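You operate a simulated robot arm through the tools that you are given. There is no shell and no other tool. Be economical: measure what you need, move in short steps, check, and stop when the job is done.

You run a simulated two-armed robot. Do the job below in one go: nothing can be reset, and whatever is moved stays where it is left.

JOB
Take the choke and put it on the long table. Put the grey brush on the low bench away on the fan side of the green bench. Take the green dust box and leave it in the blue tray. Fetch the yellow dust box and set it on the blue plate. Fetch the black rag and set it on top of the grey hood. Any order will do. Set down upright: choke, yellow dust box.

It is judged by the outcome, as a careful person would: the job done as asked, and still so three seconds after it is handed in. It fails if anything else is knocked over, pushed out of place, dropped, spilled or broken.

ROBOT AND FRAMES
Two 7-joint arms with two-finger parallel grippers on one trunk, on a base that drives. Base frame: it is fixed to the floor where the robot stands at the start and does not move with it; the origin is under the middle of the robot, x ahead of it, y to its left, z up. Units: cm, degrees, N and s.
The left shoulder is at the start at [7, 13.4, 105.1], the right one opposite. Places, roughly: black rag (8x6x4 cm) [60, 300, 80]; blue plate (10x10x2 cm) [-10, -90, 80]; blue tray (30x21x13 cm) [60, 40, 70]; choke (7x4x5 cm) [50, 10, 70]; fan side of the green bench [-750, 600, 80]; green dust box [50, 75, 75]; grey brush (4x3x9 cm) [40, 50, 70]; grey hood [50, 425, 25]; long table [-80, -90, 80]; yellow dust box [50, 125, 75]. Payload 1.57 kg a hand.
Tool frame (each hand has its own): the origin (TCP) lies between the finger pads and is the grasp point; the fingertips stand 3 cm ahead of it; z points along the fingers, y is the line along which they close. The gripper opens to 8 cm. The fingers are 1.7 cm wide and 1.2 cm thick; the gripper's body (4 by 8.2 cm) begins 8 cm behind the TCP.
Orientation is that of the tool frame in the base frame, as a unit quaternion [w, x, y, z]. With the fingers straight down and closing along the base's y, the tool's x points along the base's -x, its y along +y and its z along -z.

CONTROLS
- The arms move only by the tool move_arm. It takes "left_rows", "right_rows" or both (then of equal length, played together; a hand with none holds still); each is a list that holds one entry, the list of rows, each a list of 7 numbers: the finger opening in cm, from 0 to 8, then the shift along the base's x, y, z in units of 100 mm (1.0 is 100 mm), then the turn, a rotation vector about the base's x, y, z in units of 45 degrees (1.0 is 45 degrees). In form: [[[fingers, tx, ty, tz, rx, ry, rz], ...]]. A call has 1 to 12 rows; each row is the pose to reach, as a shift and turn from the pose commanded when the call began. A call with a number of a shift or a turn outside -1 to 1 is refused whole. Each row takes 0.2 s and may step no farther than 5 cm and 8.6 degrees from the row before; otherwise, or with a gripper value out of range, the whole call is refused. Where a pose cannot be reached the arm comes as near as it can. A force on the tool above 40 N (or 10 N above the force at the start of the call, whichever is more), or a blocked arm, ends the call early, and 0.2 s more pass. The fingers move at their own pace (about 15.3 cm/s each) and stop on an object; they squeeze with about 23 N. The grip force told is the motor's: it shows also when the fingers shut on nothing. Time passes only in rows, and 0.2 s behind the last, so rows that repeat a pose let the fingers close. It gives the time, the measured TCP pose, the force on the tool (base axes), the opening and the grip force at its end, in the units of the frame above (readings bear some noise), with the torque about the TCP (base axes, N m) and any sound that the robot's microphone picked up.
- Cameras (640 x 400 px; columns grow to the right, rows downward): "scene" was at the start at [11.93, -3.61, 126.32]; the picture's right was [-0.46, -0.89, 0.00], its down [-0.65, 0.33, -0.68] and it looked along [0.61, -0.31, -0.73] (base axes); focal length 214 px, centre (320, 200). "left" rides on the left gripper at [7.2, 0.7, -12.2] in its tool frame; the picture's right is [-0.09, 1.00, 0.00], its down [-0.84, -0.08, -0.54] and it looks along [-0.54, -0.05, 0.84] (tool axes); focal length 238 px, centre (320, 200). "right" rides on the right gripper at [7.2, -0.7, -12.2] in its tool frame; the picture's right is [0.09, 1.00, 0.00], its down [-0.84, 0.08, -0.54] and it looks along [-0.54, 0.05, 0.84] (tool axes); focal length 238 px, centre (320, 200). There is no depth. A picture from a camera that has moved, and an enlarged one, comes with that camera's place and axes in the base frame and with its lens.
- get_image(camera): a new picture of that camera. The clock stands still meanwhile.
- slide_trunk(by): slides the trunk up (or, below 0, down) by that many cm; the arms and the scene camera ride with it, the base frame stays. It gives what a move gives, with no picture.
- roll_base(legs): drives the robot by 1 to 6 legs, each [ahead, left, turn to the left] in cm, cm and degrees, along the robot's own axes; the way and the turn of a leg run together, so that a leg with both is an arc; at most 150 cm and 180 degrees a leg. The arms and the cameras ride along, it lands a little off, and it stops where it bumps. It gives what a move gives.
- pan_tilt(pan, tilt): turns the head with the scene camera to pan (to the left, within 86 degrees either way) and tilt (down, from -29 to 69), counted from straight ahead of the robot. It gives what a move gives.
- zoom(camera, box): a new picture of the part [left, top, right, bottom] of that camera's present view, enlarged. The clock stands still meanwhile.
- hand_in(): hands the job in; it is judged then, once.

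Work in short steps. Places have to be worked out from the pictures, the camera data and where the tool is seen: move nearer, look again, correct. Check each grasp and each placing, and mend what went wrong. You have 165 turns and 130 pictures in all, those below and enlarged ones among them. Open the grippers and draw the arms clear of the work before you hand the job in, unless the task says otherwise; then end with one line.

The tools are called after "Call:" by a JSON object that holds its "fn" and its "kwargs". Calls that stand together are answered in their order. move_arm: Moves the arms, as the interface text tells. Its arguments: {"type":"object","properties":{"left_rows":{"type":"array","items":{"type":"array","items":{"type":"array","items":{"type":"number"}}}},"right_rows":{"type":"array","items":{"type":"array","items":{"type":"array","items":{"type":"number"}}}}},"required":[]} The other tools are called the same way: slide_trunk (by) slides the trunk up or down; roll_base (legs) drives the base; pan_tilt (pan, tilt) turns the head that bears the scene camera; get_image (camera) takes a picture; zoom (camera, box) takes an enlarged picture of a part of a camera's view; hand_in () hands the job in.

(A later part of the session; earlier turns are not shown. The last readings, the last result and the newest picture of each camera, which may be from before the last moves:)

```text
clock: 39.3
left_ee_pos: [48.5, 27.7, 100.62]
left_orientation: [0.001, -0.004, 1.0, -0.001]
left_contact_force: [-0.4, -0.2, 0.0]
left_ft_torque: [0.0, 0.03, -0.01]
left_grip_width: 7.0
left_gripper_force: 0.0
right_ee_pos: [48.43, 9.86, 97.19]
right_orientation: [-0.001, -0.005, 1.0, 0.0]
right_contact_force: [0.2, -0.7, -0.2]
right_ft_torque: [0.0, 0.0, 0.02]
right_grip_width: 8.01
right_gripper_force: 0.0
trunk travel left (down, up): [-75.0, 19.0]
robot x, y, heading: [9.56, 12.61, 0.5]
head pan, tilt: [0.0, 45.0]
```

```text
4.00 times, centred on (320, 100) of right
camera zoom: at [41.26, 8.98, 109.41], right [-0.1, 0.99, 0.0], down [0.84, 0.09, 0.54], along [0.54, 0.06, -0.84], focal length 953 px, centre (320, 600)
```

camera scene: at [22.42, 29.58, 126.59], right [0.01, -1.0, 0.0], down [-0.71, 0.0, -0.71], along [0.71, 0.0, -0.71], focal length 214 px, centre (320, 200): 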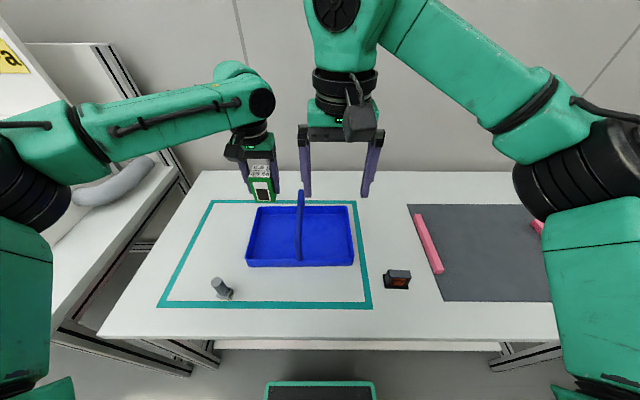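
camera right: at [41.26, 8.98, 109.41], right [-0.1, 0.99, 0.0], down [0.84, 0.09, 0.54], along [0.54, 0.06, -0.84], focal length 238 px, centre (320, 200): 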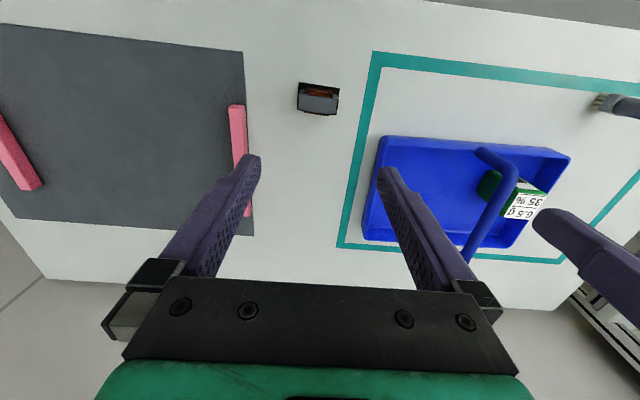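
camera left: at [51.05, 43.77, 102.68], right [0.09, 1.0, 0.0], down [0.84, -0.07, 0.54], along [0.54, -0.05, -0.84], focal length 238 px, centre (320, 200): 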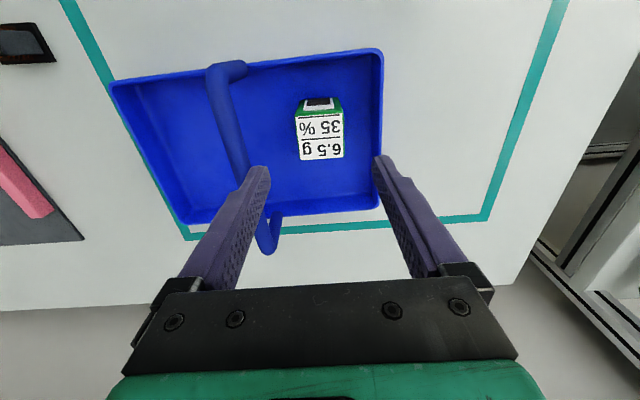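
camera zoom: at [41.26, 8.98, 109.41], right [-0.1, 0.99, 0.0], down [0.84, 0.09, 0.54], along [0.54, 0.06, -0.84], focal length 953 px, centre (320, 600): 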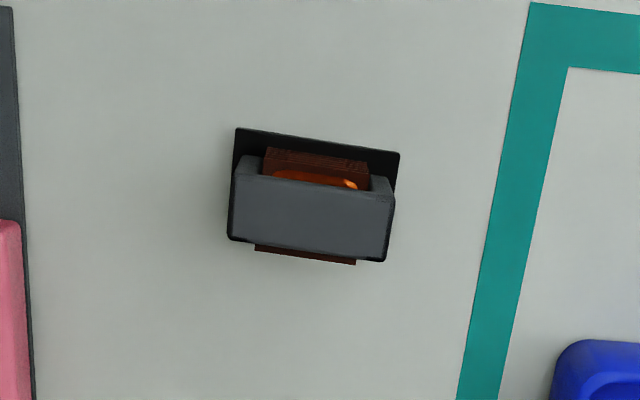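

The choke's long side is roughly along y, about 6 cm, so the gripper can span it as oriented. I descend toward (47.7, 9.5) and check.

Call:
{"fn": "move_arm", "kwargs": {"right_rows": [[[8, -0.04, -0.02, -0.4, 0, 0, 0], [8, -0.07, -0.03, -0.7, 0, 0, 0], [8, -0.07, -0.03, -1.0, 0, 0, 0]]]}}

Call:
{"fn": "get_image", "kwargs": {"camera": "right"}}

```text
clock: 40.1
left_ee_pos: [48.5, 27.63, 100.73]
left_orientation: [0.001, -0.005, 1.0, 0.0]
left_contact_force: [-0.8, 0.7, 1.2]
left_ft_torque: [-0.03, -0.01, 0.03]
left_grip_width: 7.01
left_gripper_force: 0.0
right_ee_pos: [47.79, 9.54, 87.14]
right_orientation: [0.0, -0.005, 1.0, 0.0]
right_contact_force: [0.9, 0.0, -0.3]
right_ft_torque: [0.0, 0.03, 0.03]
right_grip_width: 8.02
right_gripper_force: 0.1
trunk travel left (down, up): [-75.0, 19.0]
robot x, y, heading: [9.61, 11.95, 0.5]
head pan, tilt: [0.0, 45.0]
```

```text
101 pictures are left
camera right: at [40.61, 8.75, 99.41], right [-0.1, 0.99, 0.0], down [0.84, 0.08, 0.54], along [0.54, 0.06, -0.84], focal length 238 px, centre (320, 200)
```

right: 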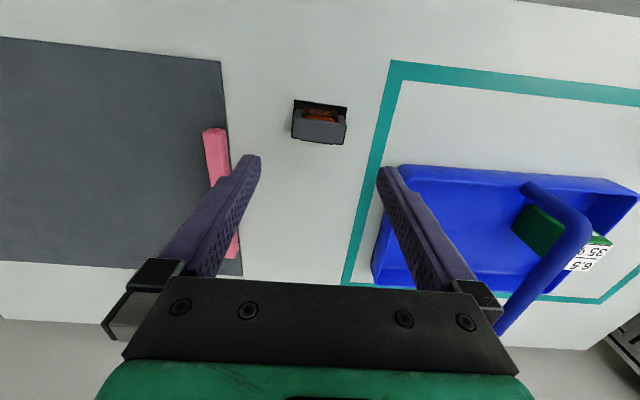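

Confirmed: the choke top is centred at (47.8, 9.5). I go down and close, then check before lifting.

Call:
{"fn": "move_arm", "kwargs": {"right_rows": [[[8, 0, 0, -0.4, 0, 0, 0], [8, 0, 0, -0.8, 0, 0, 0], [8, 0, 0, -1.0, 0, 0, 0]]]}}

Call:
{"fn": "move_arm", "kwargs": {"right_rows": [[[8, 0, 0, -0.2, 0, 0, 0], [8, 0, 0, -0.37, 0, 0, 0], [8, 0, 0, -0.37, 0, 0, 0], [0, 0, 0, -0.37, 0, 0, 0], [0, 0, 0, -0.37, 0, 0, 0], [0, 0, 0, -0.37, 0, 0, 0], [0, 0, 0, -0.37, 0, 0, 0]]]}}

Call:
{"fn": "get_image", "kwargs": {"camera": "right"}}

```text
clock: 40.9
left_ee_pos: [48.49, 27.69, 100.6]
left_orientation: [0.001, -0.005, 1.0, -0.001]
left_contact_force: [0.2, 0.0, -0.6]
left_ft_torque: [0.01, -0.01, 0.0]
left_grip_width: 7.0
left_gripper_force: 0.0
right_ee_pos: [47.81, 9.44, 77.25]
right_orientation: [0.0, -0.006, 1.0, 0.0]
right_contact_force: [0.0, 0.9, -0.4]
right_ft_torque: [-0.02, 0.0, 0.02]
right_grip_width: 8.01
right_gripper_force: 0.1
trunk travel left (down, up): [-75.0, 19.0]
robot x, y, heading: [9.55, 11.8, 0.7]
head pan, tilt: [0.0, 45.0]
```

```text
clock: 42.5
left_ee_pos: [48.47, 27.6, 100.68]
left_orientation: [0.001, -0.005, 1.0, -0.001]
left_contact_force: [0.0, -0.8, 0.2]
left_ft_torque: [0.02, -0.01, 0.0]
left_grip_width: 6.98
left_gripper_force: 0.1
right_ee_pos: [47.81, 9.47, 73.51]
right_orientation: [-0.001, -0.004, 1.0, -0.001]
right_contact_force: [-0.5, -0.2, -0.3]
right_ft_torque: [0.01, -0.01, 0.01]
right_grip_width: 6.22
right_gripper_force: 23.1
trunk travel left (down, up): [-75.0, 19.0]
robot x, y, heading: [9.5, 12.15, 0.7]
head pan, tilt: [0.0, 45.0]
```

```text
100 pictures are left
camera right: at [40.68, 8.71, 85.72], right [-0.1, 0.99, 0.0], down [0.84, 0.08, 0.54], along [0.54, 0.06, -0.84], focal length 238 px, centre (320, 200)
```

right: 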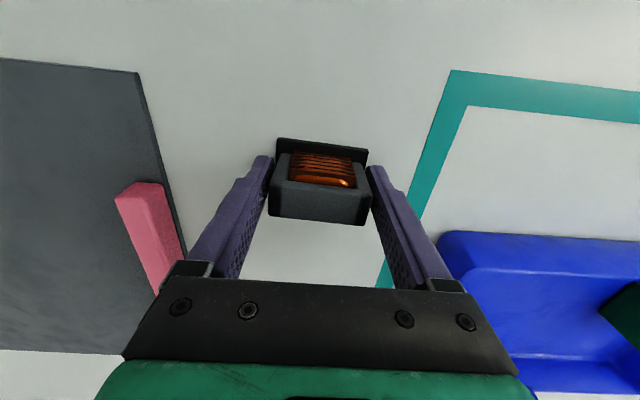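

Grip holds at 6.2 cm. I lift slowly and check.

Call:
{"fn": "move_arm", "kwargs": {"right_rows": [[[0, 0, 0, 0.05, 0, 0, 0], [0, 0, 0, 0.15, 0, 0, 0], [0, 0, 0, 0.3, 0, 0, 0], [0, 0, 0, 0.5, 0, 0, 0], [0, 0, 0, 0.75, 0, 0, 0], [0, 0, 0, 1.0, 0, 0, 0]]]}}

Call:
{"fn": "move_arm", "kwargs": {"right_rows": [[[0, 0, 0, 0.2, 0, 0, 0], [0, -0.05, 0, 0.5, 0, 0, 0], [0, -0.1, 0, 0.8, 0, 0, 0], [0, -0.2, 0, 1.0, 0, 0, 0]]]}}

Call:
{"fn": "get_image", "kwargs": {"camera": "right"}}

```text
clock: 43.9
left_ee_pos: [48.43, 27.66, 100.69]
left_orientation: [0.001, -0.004, 1.0, -0.002]
left_contact_force: [-0.2, -0.1, -0.3]
left_ft_torque: [0.03, 0.0, 0.0]
left_grip_width: 7.0
left_gripper_force: 0.0
right_ee_pos: [47.85, 9.5, 83.56]
right_orientation: [0.0, -0.004, 1.0, 0.0]
right_contact_force: [0.2, 0.0, -1.9]
right_ft_torque: [-0.01, 0.0, -0.01]
right_grip_width: 6.19
right_gripper_force: 23.0
trunk travel left (down, up): [-75.0, 19.0]
robot x, y, heading: [9.62, 11.92, 0.4]
head pan, tilt: [0.0, 45.0]
```

```text
clock: 44.9
left_ee_pos: [48.45, 27.68, 100.71]
left_orientation: [0.002, -0.005, 1.0, -0.001]
left_contact_force: [0.5, -0.6, 0.3]
left_ft_torque: [-0.01, -0.06, -0.01]
left_grip_width: 7.0
left_gripper_force: 0.0
right_ee_pos: [45.91, 9.62, 93.35]
right_orientation: [-0.001, -0.005, 1.0, -0.001]
right_contact_force: [-0.5, 0.3, -1.9]
right_ft_torque: [-0.01, -0.01, 0.0]
right_grip_width: 6.2
right_gripper_force: 22.3
trunk travel left (down, up): [-75.0, 19.0]
robot x, y, heading: [9.99, 11.87, 0.2]
head pan, tilt: [0.0, 45.0]
```

```text
99 pictures are left
camera right: at [38.67, 8.77, 105.59], right [-0.1, 0.99, 0.0], down [0.84, 0.08, 0.54], along [0.54, 0.05, -0.84], focal length 238 px, centre (320, 200)
```

right: 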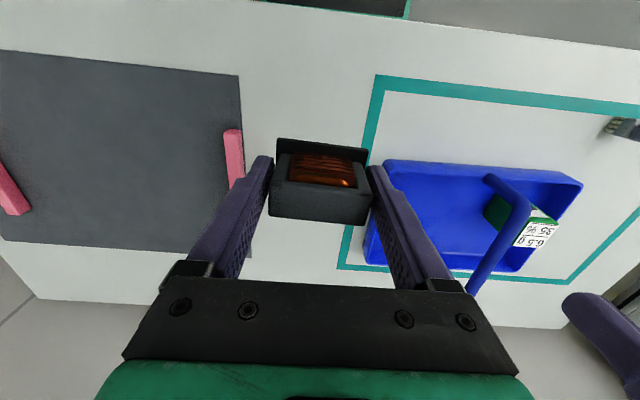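

Choke is secure. Now for the yellow box: back off, strafe left, and look with the head.

Call:
{"fn": "roll_base", "kwargs": {"legs": [[-15, 0, 0], [0, 80, 0]]}}

Call:
{"fn": "pan_tilt", "kwargs": {"pan": 35, "tilt": 45}}

Call:
{"fn": "get_image", "kwargs": {"camera": "scene"}}

Call:
{"fn": "get_image", "kwargs": {"camera": "left"}}

```text
clock: 50.2
left_ee_pos: [33.04, 108.02, 100.67]
left_orientation: [0.0, -0.001, 1.0, 0.001]
left_contact_force: [-0.4, -0.7, -0.4]
left_ft_torque: [0.0, -0.01, 0.02]
left_grip_width: 6.99
left_gripper_force: 0.0
right_ee_pos: [30.21, 89.95, 93.28]
right_orientation: [0.0, -0.001, 1.0, 0.001]
right_contact_force: [0.0, 0.0, -2.4]
right_ft_torque: [0.01, 0.01, 0.05]
right_grip_width: 6.17
right_gripper_force: 23.1
trunk travel left (down, up): [-75.0, 19.0]
robot x, y, heading: [-6.22, 92.66, 0.2]
head pan, tilt: [0.0, 45.0]
```

```text
clock: 51.2
left_ee_pos: [33.0, 107.95, 100.64]
left_orientation: [0.001, -0.001, 1.0, -0.001]
left_contact_force: [-0.4, 0.1, 0.1]
left_ft_torque: [-0.03, 0.01, 0.0]
left_grip_width: 6.99
left_gripper_force: 0.0
right_ee_pos: [30.28, 89.97, 93.29]
right_orientation: [0.0, -0.001, 1.0, 0.0]
right_contact_force: [0.6, 0.5, -1.9]
right_ft_torque: [0.0, 0.01, 0.04]
right_grip_width: 6.17
right_gripper_force: 23.0
trunk travel left (down, up): [-75.0, 19.0]
robot x, y, heading: [-5.97, 93.21, 0.1]
head pan, tilt: [35.0, 45.0]
```

```text
98 pictures are left
camera scene: at [5.53, 97.37, 139.08], right [0.57, -0.82, 0.0], down [-0.58, -0.41, -0.71], along [0.58, 0.41, -0.71], focal length 214 px, centre (320, 200)
```

scene: 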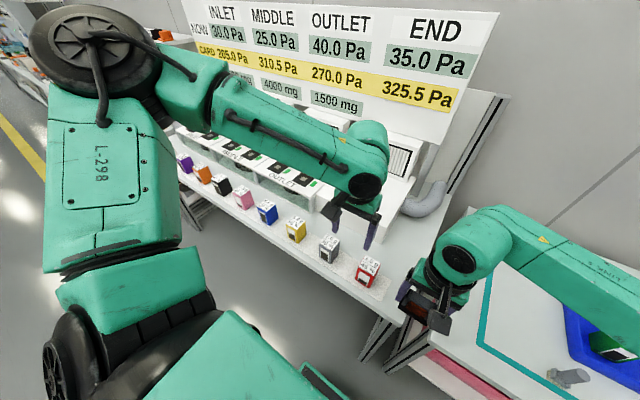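

```text
97 pictures are left
camera left: at [25.81, 108.62, 112.77], right [0.09, 1.0, 0.0], down [0.84, -0.08, 0.54], along [0.54, -0.05, -0.84], focal length 238 px, centre (320, 200)
```

left: 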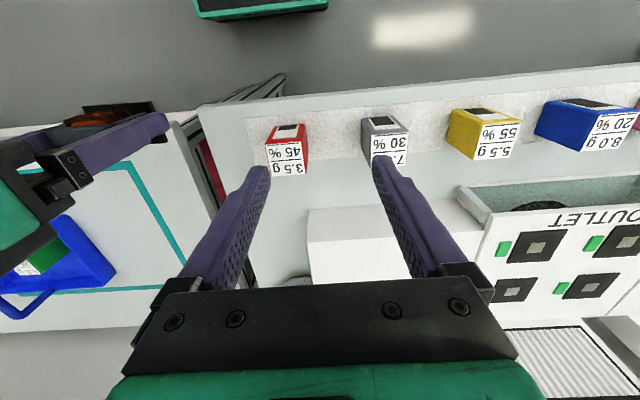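

Yellow box is around (39.5, 132), top z≈79.5. I strafe 24 cm left and bring the left hand over it.

Call:
{"fn": "roll_base", "kwargs": {"legs": [[0, 24, 0]]}}

Call:
{"fn": "move_arm", "kwargs": {"left_rows": [[[8, 0.2, 0, -0.3, 0, 0, 0], [8, 0.5, 0, -0.6, 0, 0, 0], [8, 0.6, 0, -0.9, 0, 0, 0], [8, 0.6, 0, -0.9, 0, 0, 0]]]}}

Call:
{"fn": "get_image", "kwargs": {"camera": "left"}}

```text
clock: 53.0
left_ee_pos: [32.93, 131.79, 100.69]
left_orientation: [0.001, -0.001, 1.0, 0.001]
left_contact_force: [-0.8, -0.5, 0.0]
left_ft_torque: [0.01, 0.02, -0.02]
left_grip_width: 7.01
left_gripper_force: 0.1
right_ee_pos: [30.11, 113.89, 93.34]
right_orientation: [0.001, -0.002, 1.0, 0.001]
right_contact_force: [-0.2, 0.1, -2.1]
right_ft_torque: [0.01, 0.02, -0.02]
right_grip_width: 6.19
right_gripper_force: 22.9
trunk travel left (down, up): [-75.0, 19.0]
robot x, y, heading: [-5.83, 116.55, 0.0]
head pan, tilt: [35.0, 45.0]
```

```text
clock: 54.0
left_ee_pos: [39.03, 131.76, 91.63]
left_orientation: [0.002, 0.0, 1.0, -0.001]
left_contact_force: [0.1, 0.2, -0.3]
left_ft_torque: [-0.03, 0.01, -0.01]
left_grip_width: 8.0
left_gripper_force: 0.0
right_ee_pos: [30.22, 113.85, 93.23]
right_orientation: [0.0, -0.002, 1.0, 0.0]
right_contact_force: [-0.2, 0.5, -2.1]
right_ft_torque: [0.02, -0.02, 0.0]
right_grip_width: 6.14
right_gripper_force: 22.8
trunk travel left (down, up): [-75.0, 19.0]
robot x, y, heading: [-5.9, 116.35, -0.1]
head pan, tilt: [35.0, 45.0]
```

```text
96 pictures are left
camera left: at [31.76, 132.45, 103.76], right [0.09, 1.0, 0.0], down [0.84, -0.07, 0.54], along [0.54, -0.05, -0.84], focal length 238 px, centre (320, 200)
```

left: 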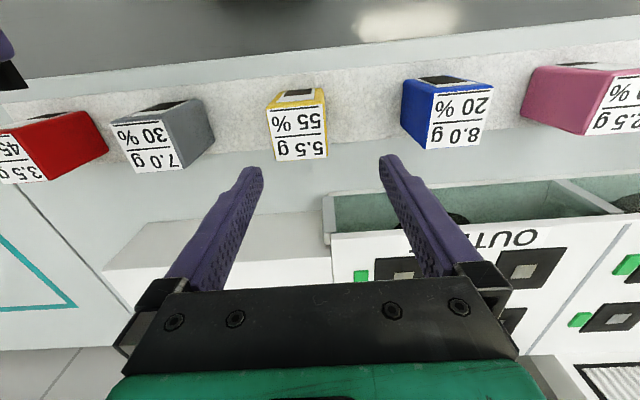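

Triangulating again gives the yellow box at (38.4, 130.0), top at z≈82. I adjust and go down partway.

Call:
{"fn": "move_arm", "kwargs": {"left_rows": [[[8, -0.06, -0.17, 0, 0, 0, 0], [8, -0.06, -0.17, -0.3, 0, 0, 0], [8, -0.06, -0.17, -0.5, 0, 0, 0], [8, -0.06, -0.17, -0.5, 0, 0, 0]]]}}

Call:
{"fn": "get_image", "kwargs": {"camera": "left"}}

```text
clock: 55.0
left_ee_pos: [38.1, 130.26, 86.51]
left_orientation: [0.001, -0.001, 1.0, -0.001]
left_contact_force: [-0.5, -0.6, 0.1]
left_ft_torque: [0.01, 0.0, -0.02]
left_grip_width: 8.0
left_gripper_force: 0.0
right_ee_pos: [30.16, 113.83, 93.42]
right_orientation: [0.0, -0.002, 1.0, 0.0]
right_contact_force: [0.2, -0.1, -1.5]
right_ft_torque: [-0.05, 0.02, 0.01]
right_grip_width: 6.18
right_gripper_force: 22.6
trunk travel left (down, up): [-75.0, 19.0]
robot x, y, heading: [-5.93, 116.85, 0.1]
head pan, tilt: [35.0, 45.0]
```

```text
95 pictures are left
camera left: at [30.94, 130.83, 98.76], right [0.09, 1.0, 0.0], down [0.84, -0.07, 0.54], along [0.54, -0.05, -0.84], focal length 238 px, centre (320, 200)
```

left: 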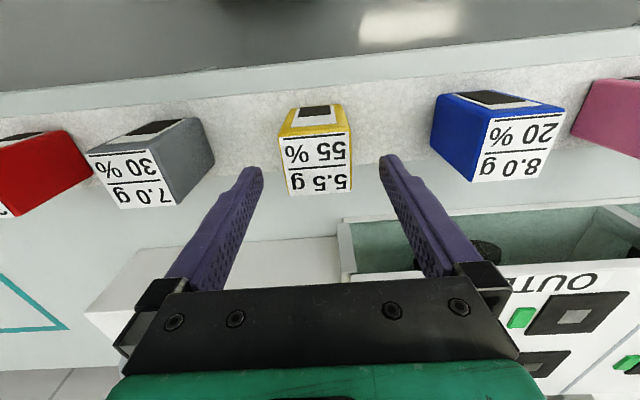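

Well aligned in y. I go down further and match the view to the good green-box grasp (label rows 190–265).

Call:
{"fn": "move_arm", "kwargs": {"left_rows": [[[8, 0, -0.02, -0.2, 0, 0, 0], [8, 0, -0.02, -0.4, 0, 0, 0], [8, 0, -0.02, -0.6, 0, 0, 0]]]}}

Call:
{"fn": "get_image", "kwargs": {"camera": "left"}}

```text
clock: 55.8
left_ee_pos: [36.64, 131.94, 83.57]
left_orientation: [0.001, -0.001, 1.0, -0.002]
left_contact_force: [1.3, -1.5, 0.3]
left_ft_torque: [0.09, 0.05, -0.01]
left_grip_width: 8.0
left_gripper_force: 0.0
left hand out of reach, approached as far as the arm can: row 1, 2, 3
right_ee_pos: [30.17, 113.82, 93.33]
right_orientation: [0.0, -0.001, 1.0, 0.0]
right_contact_force: [0.8, -0.7, -2.2]
right_ft_torque: [-0.01, -0.01, 0.0]
right_grip_width: 6.18
right_gripper_force: 22.6
trunk travel left (down, up): [-75.0, 19.0]
robot x, y, heading: [-6.34, 116.21, 0.4]
head pan, tilt: [35.0, 45.0]
```

```text
94 pictures are left
camera left: at [29.38, 132.63, 95.68], right [0.09, 1.0, 0.0], down [0.84, -0.07, 0.54], along [0.54, -0.05, -0.84], focal length 238 px, centre (320, 200)
```

left: 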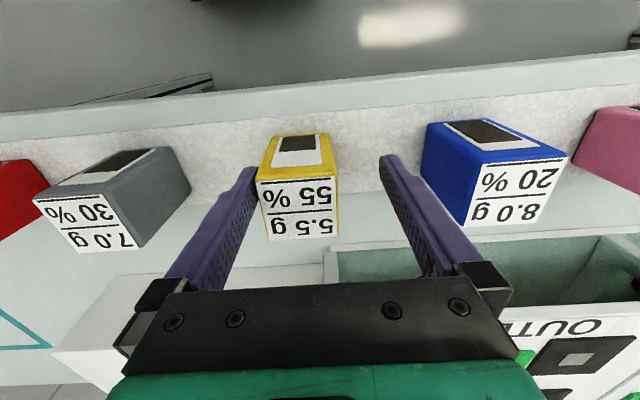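

The arm hit its reach limit because the trunk is high. I rise clear, then lower the trunk while raising the right hand to compensate.

Call:
{"fn": "slide_trunk", "kwargs": {"by": 4}}

Call:
{"fn": "move_arm", "kwargs": {"left_rows": [[[8, 0, 0, 0.3, 0, 0, 0], [8, 0, 0, 0.6, 0, 0, 0], [8, 0, 0, 1.0, 0, 0, 0]]], "right_rows": [[[0, 0, 0, 0.3, 0, 0, 0], [0, 0, 0, 0.6, 0, 0, 0], [0, 0, 0, 1.0, 0, 0, 0]]]}}

Call:
{"fn": "slide_trunk", "kwargs": {"by": -14}}

Call:
{"fn": "get_image", "kwargs": {"camera": "left"}}

```text
clock: 56.6
left_ee_pos: [36.65, 132.04, 87.49]
left_orientation: [0.001, 0.0, 1.0, 0.0]
left_contact_force: [0.5, 0.7, 0.9]
left_ft_torque: [0.0, 0.02, 0.01]
left_grip_width: 8.02
left_gripper_force: 0.1
right_ee_pos: [30.17, 113.85, 97.36]
right_orientation: [0.0, -0.003, 1.0, 0.0]
right_contact_force: [-0.4, 0.6, -1.6]
right_ft_torque: [-0.01, 0.0, 0.03]
right_grip_width: 6.15
right_gripper_force: 22.6
trunk travel left (down, up): [-79.0, 15.0]
robot x, y, heading: [-6.07, 116.25, 0.2]
head pan, tilt: [35.0, 45.0]
```

```text
clock: 57.4
left_ee_pos: [36.46, 131.96, 97.66]
left_orientation: [0.002, -0.001, 1.0, -0.001]
left_contact_force: [-1.0, 0.2, -0.1]
left_ft_torque: [-0.03, 0.01, -0.03]
left_grip_width: 7.98
left_gripper_force: 0.1
right_ee_pos: [30.02, 113.91, 107.28]
right_orientation: [0.0, -0.002, 1.0, 0.0]
right_contact_force: [0.0, 0.3, -3.3]
right_ft_torque: [0.02, 0.0, 0.0]
right_grip_width: 6.15
right_gripper_force: 23.2
trunk travel left (down, up): [-79.0, 15.0]
robot x, y, heading: [-6.15, 116.57, 0.0]
head pan, tilt: [35.0, 45.0]
```

```text
clock: 58.7
left_ee_pos: [36.5, 131.72, 86.28]
left_orientation: [0.006, 0.001, 1.0, -0.004]
left_contact_force: [-4.6, -0.2, 10.4]
left_ft_torque: [-0.42, 0.23, -0.11]
left_grip_width: 7.99
left_gripper_force: 0.2
right_ee_pos: [30.18, 113.77, 95.6]
right_orientation: [0.001, -0.001, 1.0, 0.0]
right_contact_force: [-0.5, 0.1, -1.8]
right_ft_torque: [0.0, 0.02, 0.03]
right_grip_width: 6.15
right_gripper_force: 23.2
trunk travel left (down, up): [-67.3, 26.7]
robot x, y, heading: [-6.29, 116.4, -0.3]
head pan, tilt: [35.0, 45.0]
stopped: the force on the tool passed its limit (the readings are from after the stop); the commanded pose is now the measured one
```

```text
93 pictures are left
camera left: at [29.2, 132.41, 98.42], right [0.09, 1.0, -0.01], down [0.83, -0.07, 0.55], along [0.55, -0.06, -0.83], focal length 238 px, centre (320, 200)
```

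left: 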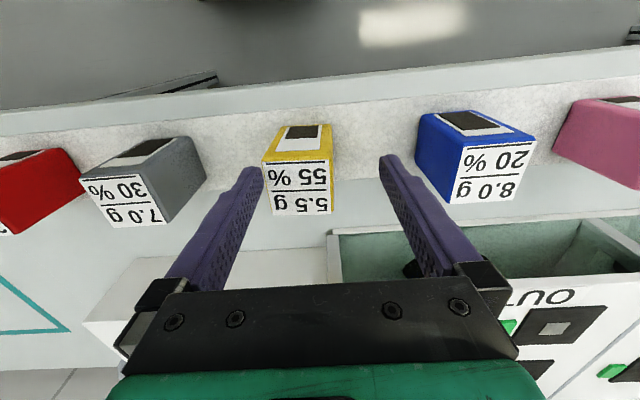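

The right-hand-side finger touched the box top since the hand had drifted to y=131.7. I raise slightly, re-centre to y=130.

Call:
{"fn": "slide_trunk", "kwargs": {"by": 2}}

Call:
{"fn": "move_arm", "kwargs": {"left_rows": [[[8, 0, 0, 0.3, 0, 0, 0], [8, 0.1, -0.1, 0.5, 0, 0, 0], [8, 0.16, -0.18, 0.5, 0, 0, 0], [8, 0.16, -0.18, 0.5, 0, 0, 0]]]}}

Call:
{"fn": "get_image", "kwargs": {"camera": "left"}}

```text
clock: 59.4
left_ee_pos: [36.61, 131.73, 88.35]
left_orientation: [0.004, 0.0, 1.0, -0.004]
left_contact_force: [-1.0, -0.2, 0.8]
left_ft_torque: [0.03, 0.0, 0.01]
left_grip_width: 8.02
left_gripper_force: 0.0
right_ee_pos: [30.21, 113.86, 97.59]
right_orientation: [0.0, -0.001, 1.0, 0.0]
right_contact_force: [0.0, 1.1, -1.9]
right_ft_torque: [0.0, 0.02, 0.02]
right_grip_width: 6.15
right_gripper_force: 22.7
trunk travel left (down, up): [-69.3, 24.7]
robot x, y, heading: [-6.06, 116.7, -0.0]
head pan, tilt: [35.0, 45.0]
```

```text
clock: 60.4
left_ee_pos: [38.26, 129.93, 93.53]
left_orientation: [0.004, -0.001, 1.0, -0.005]
left_contact_force: [-0.2, -0.5, 0.2]
left_ft_torque: [0.01, -0.03, -0.02]
left_grip_width: 8.03
left_gripper_force: 0.0
right_ee_pos: [30.07, 113.98, 97.62]
right_orientation: [0.0, -0.001, 1.0, 0.0]
right_contact_force: [-0.5, 0.2, -2.2]
right_ft_torque: [0.0, -0.01, 0.01]
right_grip_width: 6.16
right_gripper_force: 23.4
trunk travel left (down, up): [-69.3, 24.7]
robot x, y, heading: [-5.7, 116.34, -0.1]
head pan, tilt: [35.0, 45.0]
```

```text
92 pictures are left
camera left: at [30.95, 130.67, 105.59], right [0.09, 1.0, -0.01], down [0.83, -0.07, 0.55], along [0.55, -0.06, -0.84], focal length 238 px, centre (320, 200)
```

left: 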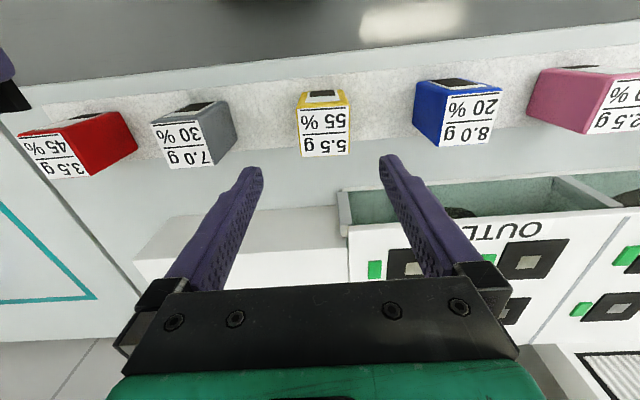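

Now centred over the box (38.1, 130.3). I raise the right hand and lower with the trunk.

Call:
{"fn": "move_arm", "kwargs": {"left_rows": [[[8, 0, 0.02, 0, 0, 0, 0], [8, 0, 0.03, 0, 0, 0, 0], [8, 0, 0.03, 0, 0, 0, 0]]], "right_rows": [[[0, 0, 0, 0.3, 0, 0, 0], [0, 0, 0, 0.6, 0, 0, 0], [0, 0, 0, 0.9, 0, 0, 0]]]}}

Call:
{"fn": "slide_trunk", "kwargs": {"by": -9}}

Call:
{"fn": "get_image", "kwargs": {"camera": "left"}}

```text
clock: 61.2
left_ee_pos: [38.14, 130.07, 93.46]
left_orientation: [0.005, 0.0, 1.0, -0.005]
left_contact_force: [-0.1, 0.8, -0.4]
left_ft_torque: [-0.01, 0.01, -0.01]
left_grip_width: 8.01
left_gripper_force: 0.1
right_ee_pos: [30.22, 114.04, 106.31]
right_orientation: [-0.001, -0.002, 1.0, 0.0]
right_contact_force: [0.6, -0.1, -1.9]
right_ft_torque: [0.0, -0.02, -0.01]
right_grip_width: 6.16
right_gripper_force: 23.0
trunk travel left (down, up): [-69.3, 24.7]
robot x, y, heading: [-6.53, 116.57, 0.3]
head pan, tilt: [35.0, 45.0]
```

```text
clock: 62.4
left_ee_pos: [38.25, 130.25, 84.43]
left_orientation: [0.004, 0.001, 1.0, -0.005]
left_contact_force: [0.0, -0.3, 0.3]
left_ft_torque: [0.03, -0.04, -0.02]
left_grip_width: 8.0
left_gripper_force: 0.1
right_ee_pos: [30.25, 114.11, 97.23]
right_orientation: [0.0, -0.001, 1.0, 0.0]
right_contact_force: [-0.1, 0.4, -2.2]
right_ft_torque: [0.01, -0.02, 0.0]
right_grip_width: 6.2
right_gripper_force: 23.0
trunk travel left (down, up): [-60.3, 33.7]
robot x, y, heading: [-6.07, 116.62, 0.1]
head pan, tilt: [35.0, 45.0]
```

```text
91 pictures are left
camera left: at [30.95, 130.92, 96.44], right [0.09, 1.0, -0.01], down [0.83, -0.07, 0.55], along [0.55, -0.06, -0.84], focal length 238 px, centre (320, 200)
```

left: 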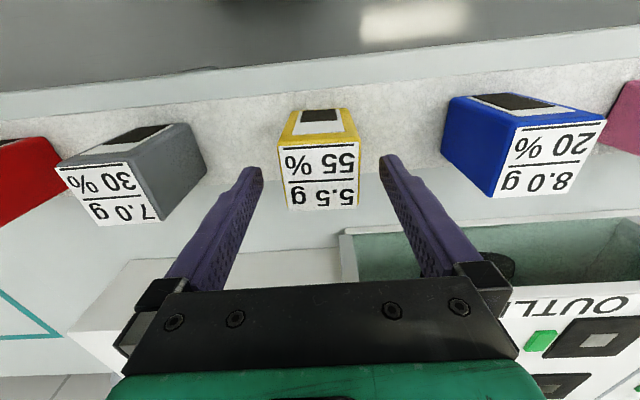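

Fingers straddle it. Down 5.5 more, then check.

Call:
{"fn": "slide_trunk", "kwargs": {"by": -5.5}}

Call:
{"fn": "get_image", "kwargs": {"camera": "left"}}

```text
clock: 63.4
left_ee_pos: [38.21, 130.24, 78.84]
left_orientation: [0.005, 0.0, 1.0, -0.005]
left_contact_force: [-0.3, 0.1, 0.3]
left_ft_torque: [-0.03, -0.03, 0.01]
left_grip_width: 8.0
left_gripper_force: 0.2
right_ee_pos: [30.26, 114.18, 91.81]
right_orientation: [0.0, -0.002, 1.0, 0.0]
right_contact_force: [-0.5, 0.0, -2.2]
right_ft_torque: [-0.01, -0.02, -0.02]
right_grip_width: 6.14
right_gripper_force: 23.0
trunk travel left (down, up): [-54.8, 39.2]
robot x, y, heading: [-6.42, 116.41, 0.0]
head pan, tilt: [35.0, 45.0]
```

```text
90 pictures are left
camera left: at [30.95, 130.92, 90.94], right [0.09, 1.0, -0.01], down [0.83, -0.07, 0.55], along [0.55, -0.06, -0.84], focal length 238 px, centre (320, 200)
```

left: 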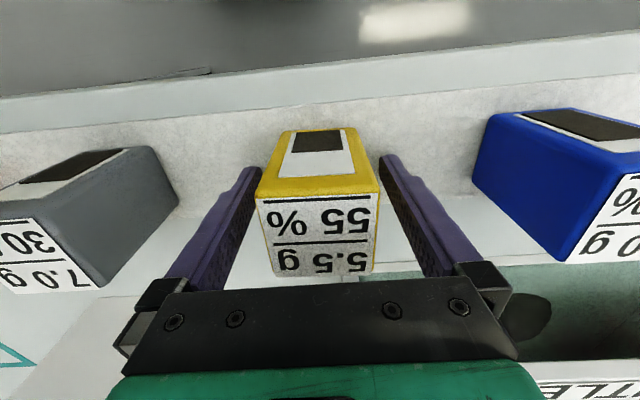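

In position. I close, wait, then lift slowly.

Call:
{"fn": "move_arm", "kwargs": {"left_rows": [[[0, 0, 0, 0, 0, 0, 0], [0, 0, 0, 0, 0, 0, 0], [0, 0, 0, 0, 0, 0, 0], [0, 0, 0, 0, 0, 0, 0], [0, 0, 0, 0.05, 0, 0, 0], [0, 0, 0, 0.12, 0, 0, 0], [0, 0, 0, 0.2, 0, 0, 0], [0, 0, 0, 0.3, 0, 0, 0]]]}}

Call:
{"fn": "slide_trunk", "kwargs": {"by": 12}}

Call:
{"fn": "get_image", "kwargs": {"camera": "left"}}

```text
clock: 65.2
left_ee_pos: [38.21, 130.05, 81.91]
left_orientation: [0.004, 0.0, 1.0, -0.005]
left_contact_force: [-0.4, 0.0, -1.5]
left_ft_torque: [0.03, -0.02, -0.03]
left_grip_width: 5.0
left_gripper_force: 22.9
right_ee_pos: [30.29, 114.15, 91.82]
right_orientation: [0.0, -0.001, 1.0, 0.001]
right_contact_force: [0.0, -0.6, -1.1]
right_ft_torque: [0.01, 0.0, -0.02]
right_grip_width: 6.16
right_gripper_force: 22.9
trunk travel left (down, up): [-54.8, 39.2]
robot x, y, heading: [-5.61, 116.49, 0.1]
head pan, tilt: [35.0, 45.0]
```

```text
clock: 66.7
left_ee_pos: [38.18, 130.23, 93.69]
left_orientation: [0.003, 0.0, 1.0, -0.005]
left_contact_force: [0.3, 1.0, -1.4]
left_ft_torque: [-0.02, -0.02, -0.03]
left_grip_width: 5.0
left_gripper_force: 23.1
right_ee_pos: [30.4, 114.06, 103.81]
right_orientation: [0.0, -0.001, 1.0, 0.0]
right_contact_force: [0.8, -0.2, -2.2]
right_ft_torque: [0.0, 0.01, -0.02]
right_grip_width: 6.17
right_gripper_force: 23.2
trunk travel left (down, up): [-66.8, 27.2]
robot x, y, heading: [-6.3, 116.17, 0.1]
head pan, tilt: [35.0, 45.0]
```

```text
89 pictures are left
camera left: at [31.03, 130.88, 105.89], right [0.09, 1.0, -0.01], down [0.83, -0.07, 0.55], along [0.55, -0.06, -0.84], focal length 238 px, centre (320, 200)
```

left: 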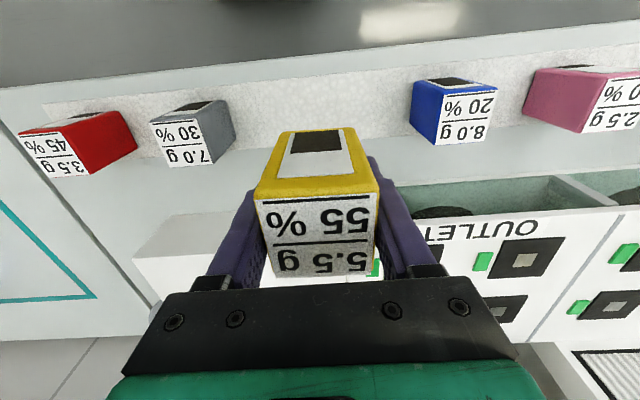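

Yellow box is secured. I back off, drive right to near the long table, and turn to face it.

Call:
{"fn": "roll_base", "kwargs": {"legs": [[-35, 0, 0], [0, -118, 0], [0, 0, -90]]}}

Call:
{"fn": "pan_tilt", "kwargs": {"pan": 10, "tilt": 38}}

Call:
{"fn": "get_image", "kwargs": {"camera": "scene"}}

```text
clock: 78.3
left_ee_pos: [-24.9, -45.33, 93.95]
left_orientation: [0.0, 0.692, 0.722, -0.006]
left_contact_force: [0.2, 0.2, -1.5]
left_ft_torque: [-0.01, -0.02, 0.0]
left_grip_width: 4.98
left_gripper_force: 23.0
right_ee_pos: [-41.49, -37.98, 103.69]
right_orientation: [0.0, 0.691, 0.723, 0.0]
right_contact_force: [0.3, -0.5, -1.7]
right_ft_torque: [0.01, -0.01, 0.0]
right_grip_width: 6.18
right_gripper_force: 23.4
trunk travel left (down, up): [-66.8, 27.2]
robot x, y, heading: [-40.68, -2.06, -87.5]
head pan, tilt: [35.0, 45.0]
```

```text
clock: 79.2
left_ee_pos: [-25.15, -45.46, 93.84]
left_orientation: [0.0, 0.691, 0.722, -0.006]
left_contact_force: [-0.2, -0.6, -1.6]
left_ft_torque: [0.02, -0.01, 0.01]
left_grip_width: 5.0
left_gripper_force: 22.6
right_ee_pos: [-41.32, -38.03, 103.91]
right_orientation: [0.001, 0.691, 0.723, 0.0]
right_contact_force: [0.4, -0.3, -1.5]
right_ft_torque: [0.03, 0.02, -0.02]
right_grip_width: 6.15
right_gripper_force: 23.0
trunk travel left (down, up): [-66.8, 27.2]
robot x, y, heading: [-40.79, -1.91, -87.4]
head pan, tilt: [10.0, 38.0]
```

```text
88 pictures are left
camera scene: at [-38.6, -15.15, 131.89], right [-0.98, -0.22, 0.0], down [-0.14, 0.6, -0.79], along [0.17, -0.77, -0.62], focal length 214 px, centre (320, 200)
```

scene: 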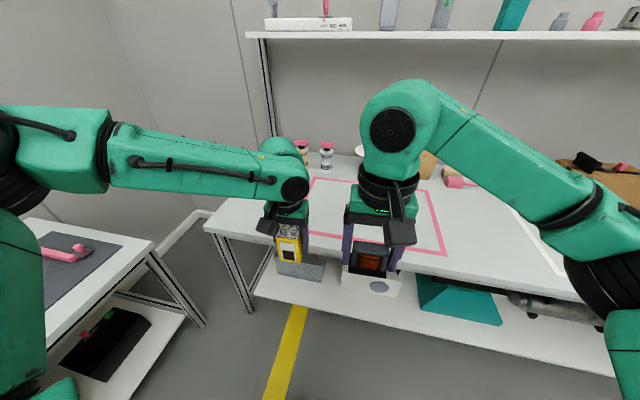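

The blue plate is hidden behind the left hand. I correct heading, strafe left 16 cm and look again with both cameras.

Call:
{"fn": "roll_base", "kwargs": {"legs": [[0, 0, -2.5], [8, 16, 0]]}}

Call:
{"fn": "pan_tilt", "kwargs": {"pan": 25, "tilt": 45}}

Call:
{"fn": "get_image", "kwargs": {"camera": "scene"}}

Call:
{"fn": "get_image", "kwargs": {"camera": "left"}}

```text
clock: 81.1
left_ee_pos: [-10.86, -53.98, 93.9]
left_orientation: [0.001, 0.707, 0.707, -0.005]
left_contact_force: [-0.3, 0.2, -1.2]
left_ft_torque: [0.04, -0.01, 0.0]
left_grip_width: 4.99
left_gripper_force: 23.5
right_ee_pos: [-26.97, -46.14, 103.95]
right_orientation: [0.0, 0.707, 0.707, 0.0]
right_contact_force: [-0.2, -0.7, -2.8]
right_ft_torque: [0.03, 0.05, 0.02]
right_grip_width: 6.17
right_gripper_force: 23.1
trunk travel left (down, up): [-66.8, 27.2]
robot x, y, heading: [-24.37, -9.38, -89.8]
head pan, tilt: [10.0, 38.0]
```

```text
clock: 81.8
left_ee_pos: [-10.62, -54.08, 93.78]
left_orientation: [-0.001, 0.707, 0.707, -0.005]
left_contact_force: [-1.0, 0.0, -1.6]
left_ft_torque: [-0.01, 0.0, 0.0]
left_grip_width: 4.99
left_gripper_force: 22.8
right_ee_pos: [-26.77, -46.12, 103.79]
right_orientation: [0.0, 0.706, 0.708, 0.001]
right_contact_force: [0.3, -0.4, -2.6]
right_ft_torque: [0.0, 0.01, -0.03]
right_grip_width: 6.16
right_gripper_force: 23.3
trunk travel left (down, up): [-66.8, 27.2]
robot x, y, heading: [-24.39, -9.56, -89.9]
head pan, tilt: [25.0, 45.0]
```

```text
87 pictures are left
camera scene: at [-21.03, -22.24, 130.87], right [-0.91, -0.42, 0.0], down [-0.3, 0.64, -0.71], along [0.3, -0.64, -0.71], focal length 214 px, centre (320, 200)
```

scene: 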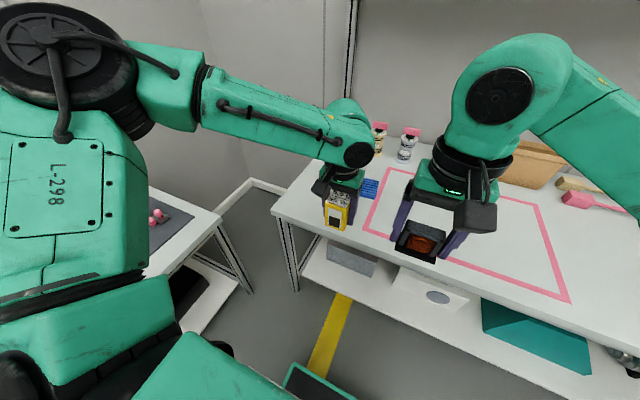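

```text
86 pictures are left
camera left: at [-9.93, -46.85, 105.89], right [1.0, -0.09, -0.01], down [-0.07, -0.83, 0.55], along [-0.06, -0.55, -0.84], focal length 238 px, centre (320, 200)
```

left: 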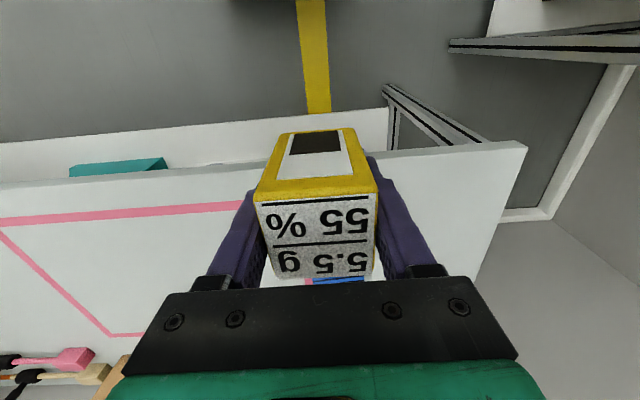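

The plate is centred at about (−9.6, −82.3), with a small bottle about 13 cm to its left. I drive 20 cm forward with both hands high, then re-measure.

Call:
{"fn": "roll_base", "kwargs": {"legs": [[20, 0, 0]]}}

Call:
{"fn": "get_image", "kwargs": {"camera": "left"}}

Call:
{"fn": "get_image", "kwargs": {"camera": "right"}}

Call:
{"fn": "pan_tilt", "kwargs": {"pan": 0, "tilt": 45}}

Call:
{"fn": "get_image", "kwargs": {"camera": "scene"}}

```text
clock: 83.5
left_ee_pos: [-10.81, -74.23, 93.95]
left_orientation: [0.0, 0.709, 0.705, -0.006]
left_contact_force: [0.6, 0.1, -1.3]
left_ft_torque: [0.01, 0.02, -0.02]
left_grip_width: 4.96
left_gripper_force: 22.5
right_ee_pos: [-26.97, -66.03, 103.93]
right_orientation: [0.0, 0.708, 0.706, -0.001]
right_contact_force: [0.2, 0.0, -2.2]
right_ft_torque: [0.02, -0.03, -0.02]
right_grip_width: 6.15
right_gripper_force: 22.9
trunk travel left (down, up): [-66.8, 27.2]
robot x, y, heading: [-24.4, -29.83, -90.3]
head pan, tilt: [25.0, 45.0]
```

```text
85 pictures are left
camera left: at [-10.11, -66.91, 105.93], right [1.0, -0.1, -0.01], down [-0.08, -0.83, 0.55], along [-0.06, -0.55, -0.84], focal length 238 px, centre (320, 200)
```

left: 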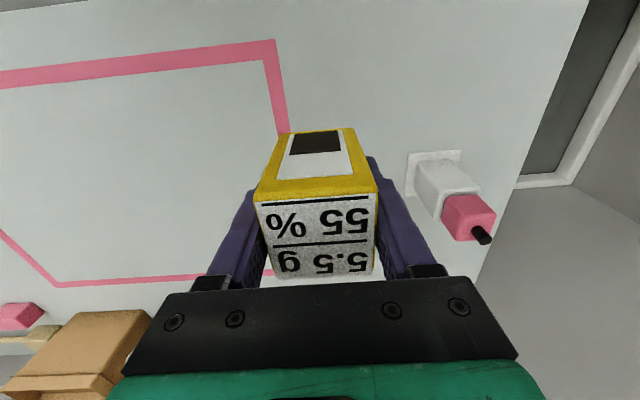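

```text
84 pictures are left
camera right: at [-27.54, -59.02, 116.06], right [1.0, 0.09, 0.0], down [0.08, -0.84, 0.54], along [0.05, -0.54, -0.84], focal length 238 px, centre (320, 200)
```

right: 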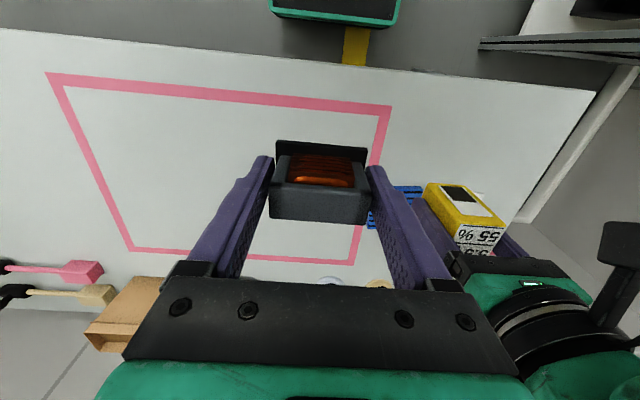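

```text
clock: 84.3
left_ee_pos: [-10.97, -74.16, 93.89]
left_orientation: [0.0, 0.709, 0.706, -0.006]
left_contact_force: [-0.3, 0.2, -0.9]
left_ft_torque: [-0.03, 0.01, 0.02]
left_grip_width: 4.98
left_gripper_force: 22.6
right_ee_pos: [-26.92, -66.15, 103.81]
right_orientation: [-0.001, 0.708, 0.706, 0.001]
right_contact_force: [-0.2, -0.2, -1.4]
right_ft_torque: [-0.02, -0.02, 0.0]
right_grip_width: 6.19
right_gripper_force: 23.2
trunk travel left (down, up): [-66.8, 27.2]
robot x, y, heading: [-24.25, -30.05, -89.9]
head pan, tilt: [0.0, 45.0]
```

```text
83 pictures are left
camera scene: at [-24.52, -43.05, 130.87], right [-1.0, 0.0, 0.0], down [0.0, 0.71, -0.71], along [0.0, -0.71, -0.71], focal length 214 px, centre (320, 200)
```

scene: 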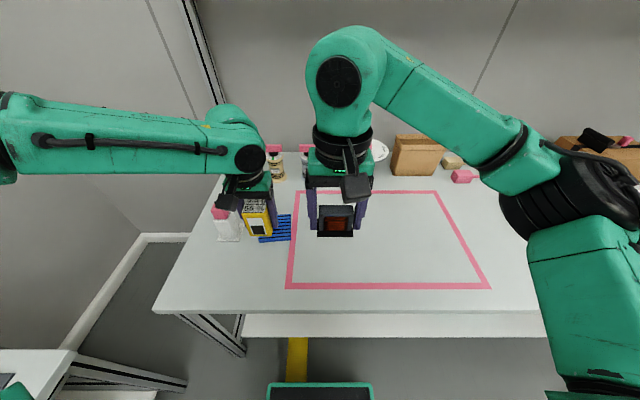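

Table top is at z≈74.5 and the slatted plate is centred at about (−10.2, −85). I drive 8 cm forward and extend the left hand over the plate.

Call:
{"fn": "roll_base", "kwargs": {"legs": [[8, 0, 0]]}}

Call:
{"fn": "move_arm", "kwargs": {"left_rows": [[[0, 0.02, -0.1, 0, 0, 0, 0], [0, 0.05, -0.2, 0, 0, 0, 0], [0, 0.05, -0.28, 0, 0, 0, 0], [0, 0.05, -0.28, 0, 0, 0, 0]]]}}

Call:
{"fn": "get_image", "kwargs": {"camera": "scene"}}

Call:
{"fn": "get_image", "kwargs": {"camera": "right"}}

```text
clock: 85.4
left_ee_pos: [-10.87, -82.16, 93.8]
left_orientation: [0.0, 0.708, 0.706, -0.006]
left_contact_force: [-0.8, 0.0, -1.7]
left_ft_torque: [-0.03, 0.03, 0.02]
left_grip_width: 4.99
left_gripper_force: 22.7
right_ee_pos: [-26.81, -74.08, 103.89]
right_orientation: [0.0, 0.707, 0.707, 0.0]
right_contact_force: [0.2, -0.8, -2.2]
right_ft_torque: [-0.01, 0.02, 0.0]
right_grip_width: 6.15
right_gripper_force: 23.1
trunk travel left (down, up): [-66.8, 27.2]
robot x, y, heading: [-24.24, -37.91, -90.1]
head pan, tilt: [0.0, 45.0]
```

```text
clock: 86.4
left_ee_pos: [-10.27, -85.0, 93.87]
left_orientation: [0.0, 0.708, 0.706, -0.007]
left_contact_force: [0.2, -0.2, -1.7]
left_ft_torque: [0.0, -0.01, 0.03]
left_grip_width: 5.0
left_gripper_force: 22.9
right_ee_pos: [-26.8, -74.12, 103.79]
right_orientation: [0.0, 0.708, 0.707, 0.0]
right_contact_force: [-0.4, 0.7, -2.3]
right_ft_torque: [-0.02, -0.01, 0.02]
right_grip_width: 6.17
right_gripper_force: 22.8
trunk travel left (down, up): [-66.8, 27.2]
robot x, y, heading: [-24.7, -37.88, -89.7]
head pan, tilt: [0.0, 45.0]
```

```text
82 pictures are left
camera scene: at [-24.53, -50.99, 130.88], right [-1.0, 0.0, 0.0], down [0.0, 0.71, -0.71], along [0.0, -0.71, -0.71], focal length 214 px, centre (320, 200)
```

scene: 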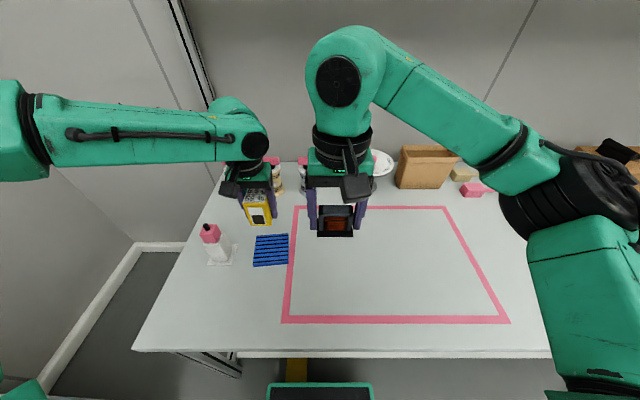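

```text
81 pictures are left
camera right: at [-27.5, -67.03, 116.06], right [1.0, 0.09, 0.0], down [0.08, -0.84, 0.54], along [0.05, -0.54, -0.84], focal length 238 px, centre (320, 200)
```

right: 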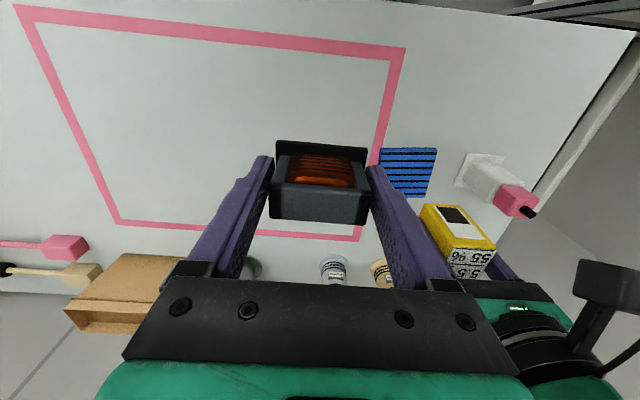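

The plate centre is at (−10.3, −85.0), right under the left TCP. I lower by trunk.

Call:
{"fn": "slide_trunk", "kwargs": {"by": -11}}

Call:
{"fn": "slide_trunk", "kwargs": {"by": -0.7}}

Call:
{"fn": "get_image", "kwargs": {"camera": "right"}}

```text
clock: 87.8
left_ee_pos: [-10.33, -85.1, 82.98]
left_orientation: [-0.001, 0.708, 0.706, -0.006]
left_contact_force: [0.0, 0.5, -1.8]
left_ft_torque: [0.0, -0.01, 0.02]
left_grip_width: 4.97
left_gripper_force: 22.9
right_ee_pos: [-26.94, -74.03, 92.79]
right_orientation: [0.0, 0.707, 0.707, -0.001]
right_contact_force: [0.2, -0.5, -2.0]
right_ft_torque: [-0.01, 0.04, 0.0]
right_grip_width: 6.15
right_gripper_force: 23.1
trunk travel left (down, up): [-55.8, 38.2]
robot x, y, heading: [-23.97, -38.22, -90.0]
head pan, tilt: [0.0, 45.0]
```

```text
clock: 88.4
left_ee_pos: [-10.34, -85.03, 82.24]
left_orientation: [-0.001, 0.708, 0.706, -0.006]
left_contact_force: [-0.3, -0.6, -0.5]
left_ft_torque: [-0.03, -0.01, -0.01]
left_grip_width: 4.97
left_gripper_force: 23.1
right_ee_pos: [-26.91, -74.16, 92.15]
right_orientation: [0.0, 0.707, 0.707, 0.0]
right_contact_force: [1.0, -0.9, -1.7]
right_ft_torque: [-0.03, 0.02, 0.01]
right_grip_width: 6.17
right_gripper_force: 22.9
trunk travel left (down, up): [-55.1, 38.9]
robot x, y, heading: [-24.4, -37.9, -90.2]
head pan, tilt: [0.0, 45.0]
```

```text
80 pictures are left
camera right: at [-27.5, -67.08, 104.34], right [1.0, 0.09, 0.0], down [0.08, -0.84, 0.54], along [0.05, -0.54, -0.84], focal length 238 px, centre (320, 200)
```

right: 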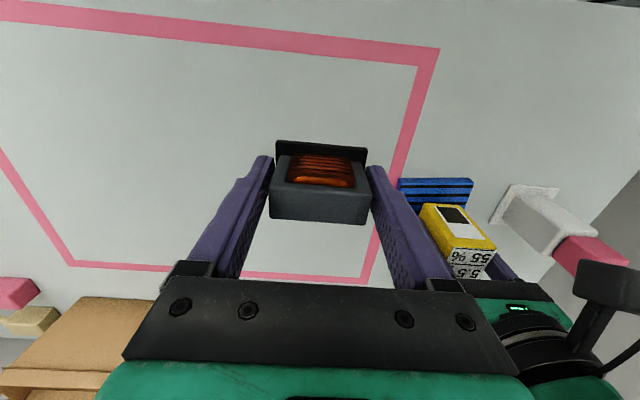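

Force is still only the weight. I continue in small steps until contact.

Call:
{"fn": "slide_trunk", "kwargs": {"by": -0.5}}

Call:
{"fn": "slide_trunk", "kwargs": {"by": -0.3}}

Call:
{"fn": "slide_trunk", "kwargs": {"by": -0.2}}

```text
clock: 88.9
left_ee_pos: [-10.31, -85.02, 81.68]
left_orientation: [0.0, 0.708, 0.706, -0.006]
left_contact_force: [-0.9, -0.4, -0.9]
left_ft_torque: [-0.01, 0.0, -0.01]
left_grip_width: 4.98
left_gripper_force: 22.7
right_ee_pos: [-26.82, -74.14, 91.67]
right_orientation: [0.0, 0.707, 0.707, -0.001]
right_contact_force: [-0.3, -0.6, -1.4]
right_ft_torque: [0.03, 0.02, 0.05]
right_grip_width: 6.16
right_gripper_force: 23.0
trunk travel left (down, up): [-54.6, 39.4]
robot x, y, heading: [-24.49, -37.75, -90.0]
head pan, tilt: [0.0, 45.0]
```

```text
clock: 89.4
left_ee_pos: [-10.36, -85.03, 81.38]
left_orientation: [-0.001, 0.708, 0.706, -0.006]
left_contact_force: [-1.2, 0.1, -1.5]
left_ft_torque: [0.04, -0.01, 0.0]
left_grip_width: 4.98
left_gripper_force: 23.1
right_ee_pos: [-26.88, -74.21, 91.36]
right_orientation: [0.0, 0.707, 0.707, 0.0]
right_contact_force: [0.0, 0.1, -1.3]
right_ft_torque: [-0.02, -0.02, 0.0]
right_grip_width: 6.15
right_gripper_force: 23.0
trunk travel left (down, up): [-54.3, 39.7]
robot x, y, heading: [-24.36, -37.93, -90.0]
head pan, tilt: [0.0, 45.0]
```

```text
clock: 90.0
left_ee_pos: [-10.23, -85.12, 81.08]
left_orientation: [0.0, 0.709, 0.706, -0.006]
left_contact_force: [-0.2, 0.3, -1.5]
left_ft_torque: [-0.04, 0.0, -0.01]
left_grip_width: 4.98
left_gripper_force: 23.7
right_ee_pos: [-26.86, -74.08, 91.05]
right_orientation: [0.0, 0.707, 0.707, 0.0]
right_contact_force: [0.4, -0.7, -2.4]
right_ft_torque: [-0.01, -0.02, 0.03]
right_grip_width: 6.16
right_gripper_force: 23.2
trunk travel left (down, up): [-54.1, 39.9]
robot x, y, heading: [-24.27, -37.85, -89.8]
head pan, tilt: [0.0, 45.0]
```

Call:
{"fn": "slide_trunk", "kwargs": {"by": -0.4}}

Call:
{"fn": "slide_trunk", "kwargs": {"by": -0.3}}

Call:
{"fn": "get_image", "kwargs": {"camera": "right"}}

```text
clock: 90.5
left_ee_pos: [-10.29, -85.1, 80.75]
left_orientation: [0.0, 0.708, 0.706, -0.007]
left_contact_force: [0.5, -0.9, -0.9]
left_ft_torque: [0.03, 0.02, -0.03]
left_grip_width: 4.97
left_gripper_force: 23.2
right_ee_pos: [-26.77, -74.14, 90.69]
right_orientation: [0.0, 0.707, 0.707, 0.0]
right_contact_force: [-0.3, 0.6, -1.1]
right_ft_torque: [0.04, 0.01, -0.01]
right_grip_width: 6.17
right_gripper_force: 22.8
trunk travel left (down, up): [-53.7, 40.3]
robot x, y, heading: [-24.45, -37.79, -89.9]
head pan, tilt: [0.0, 45.0]
```

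```text
clock: 91.0
left_ee_pos: [-10.37, -85.07, 80.53]
left_orientation: [0.0, 0.709, 0.705, -0.006]
left_contact_force: [0.6, 0.5, -0.5]
left_ft_torque: [-0.01, 0.01, 0.02]
left_grip_width: 5.0
left_gripper_force: 23.6
right_ee_pos: [-26.86, -74.19, 90.45]
right_orientation: [0.0, 0.707, 0.707, 0.001]
right_contact_force: [-0.6, -0.1, -3.3]
right_ft_torque: [-0.01, 0.04, 0.0]
right_grip_width: 6.17
right_gripper_force: 23.3
trunk travel left (down, up): [-53.4, 40.6]
robot x, y, heading: [-24.4, -37.25, -89.8]
head pan, tilt: [0.0, 45.0]
```

```text
79 pictures are left
camera right: at [-27.5, -67.08, 102.64], right [1.0, 0.09, 0.0], down [0.08, -0.84, 0.54], along [0.05, -0.54, -0.84], focal length 238 px, centre (320, 200)
```

right: 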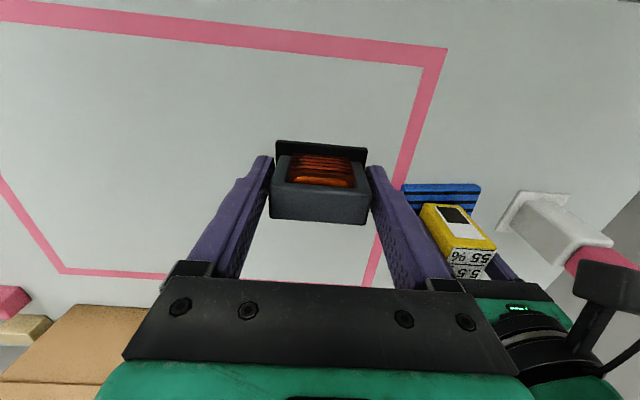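

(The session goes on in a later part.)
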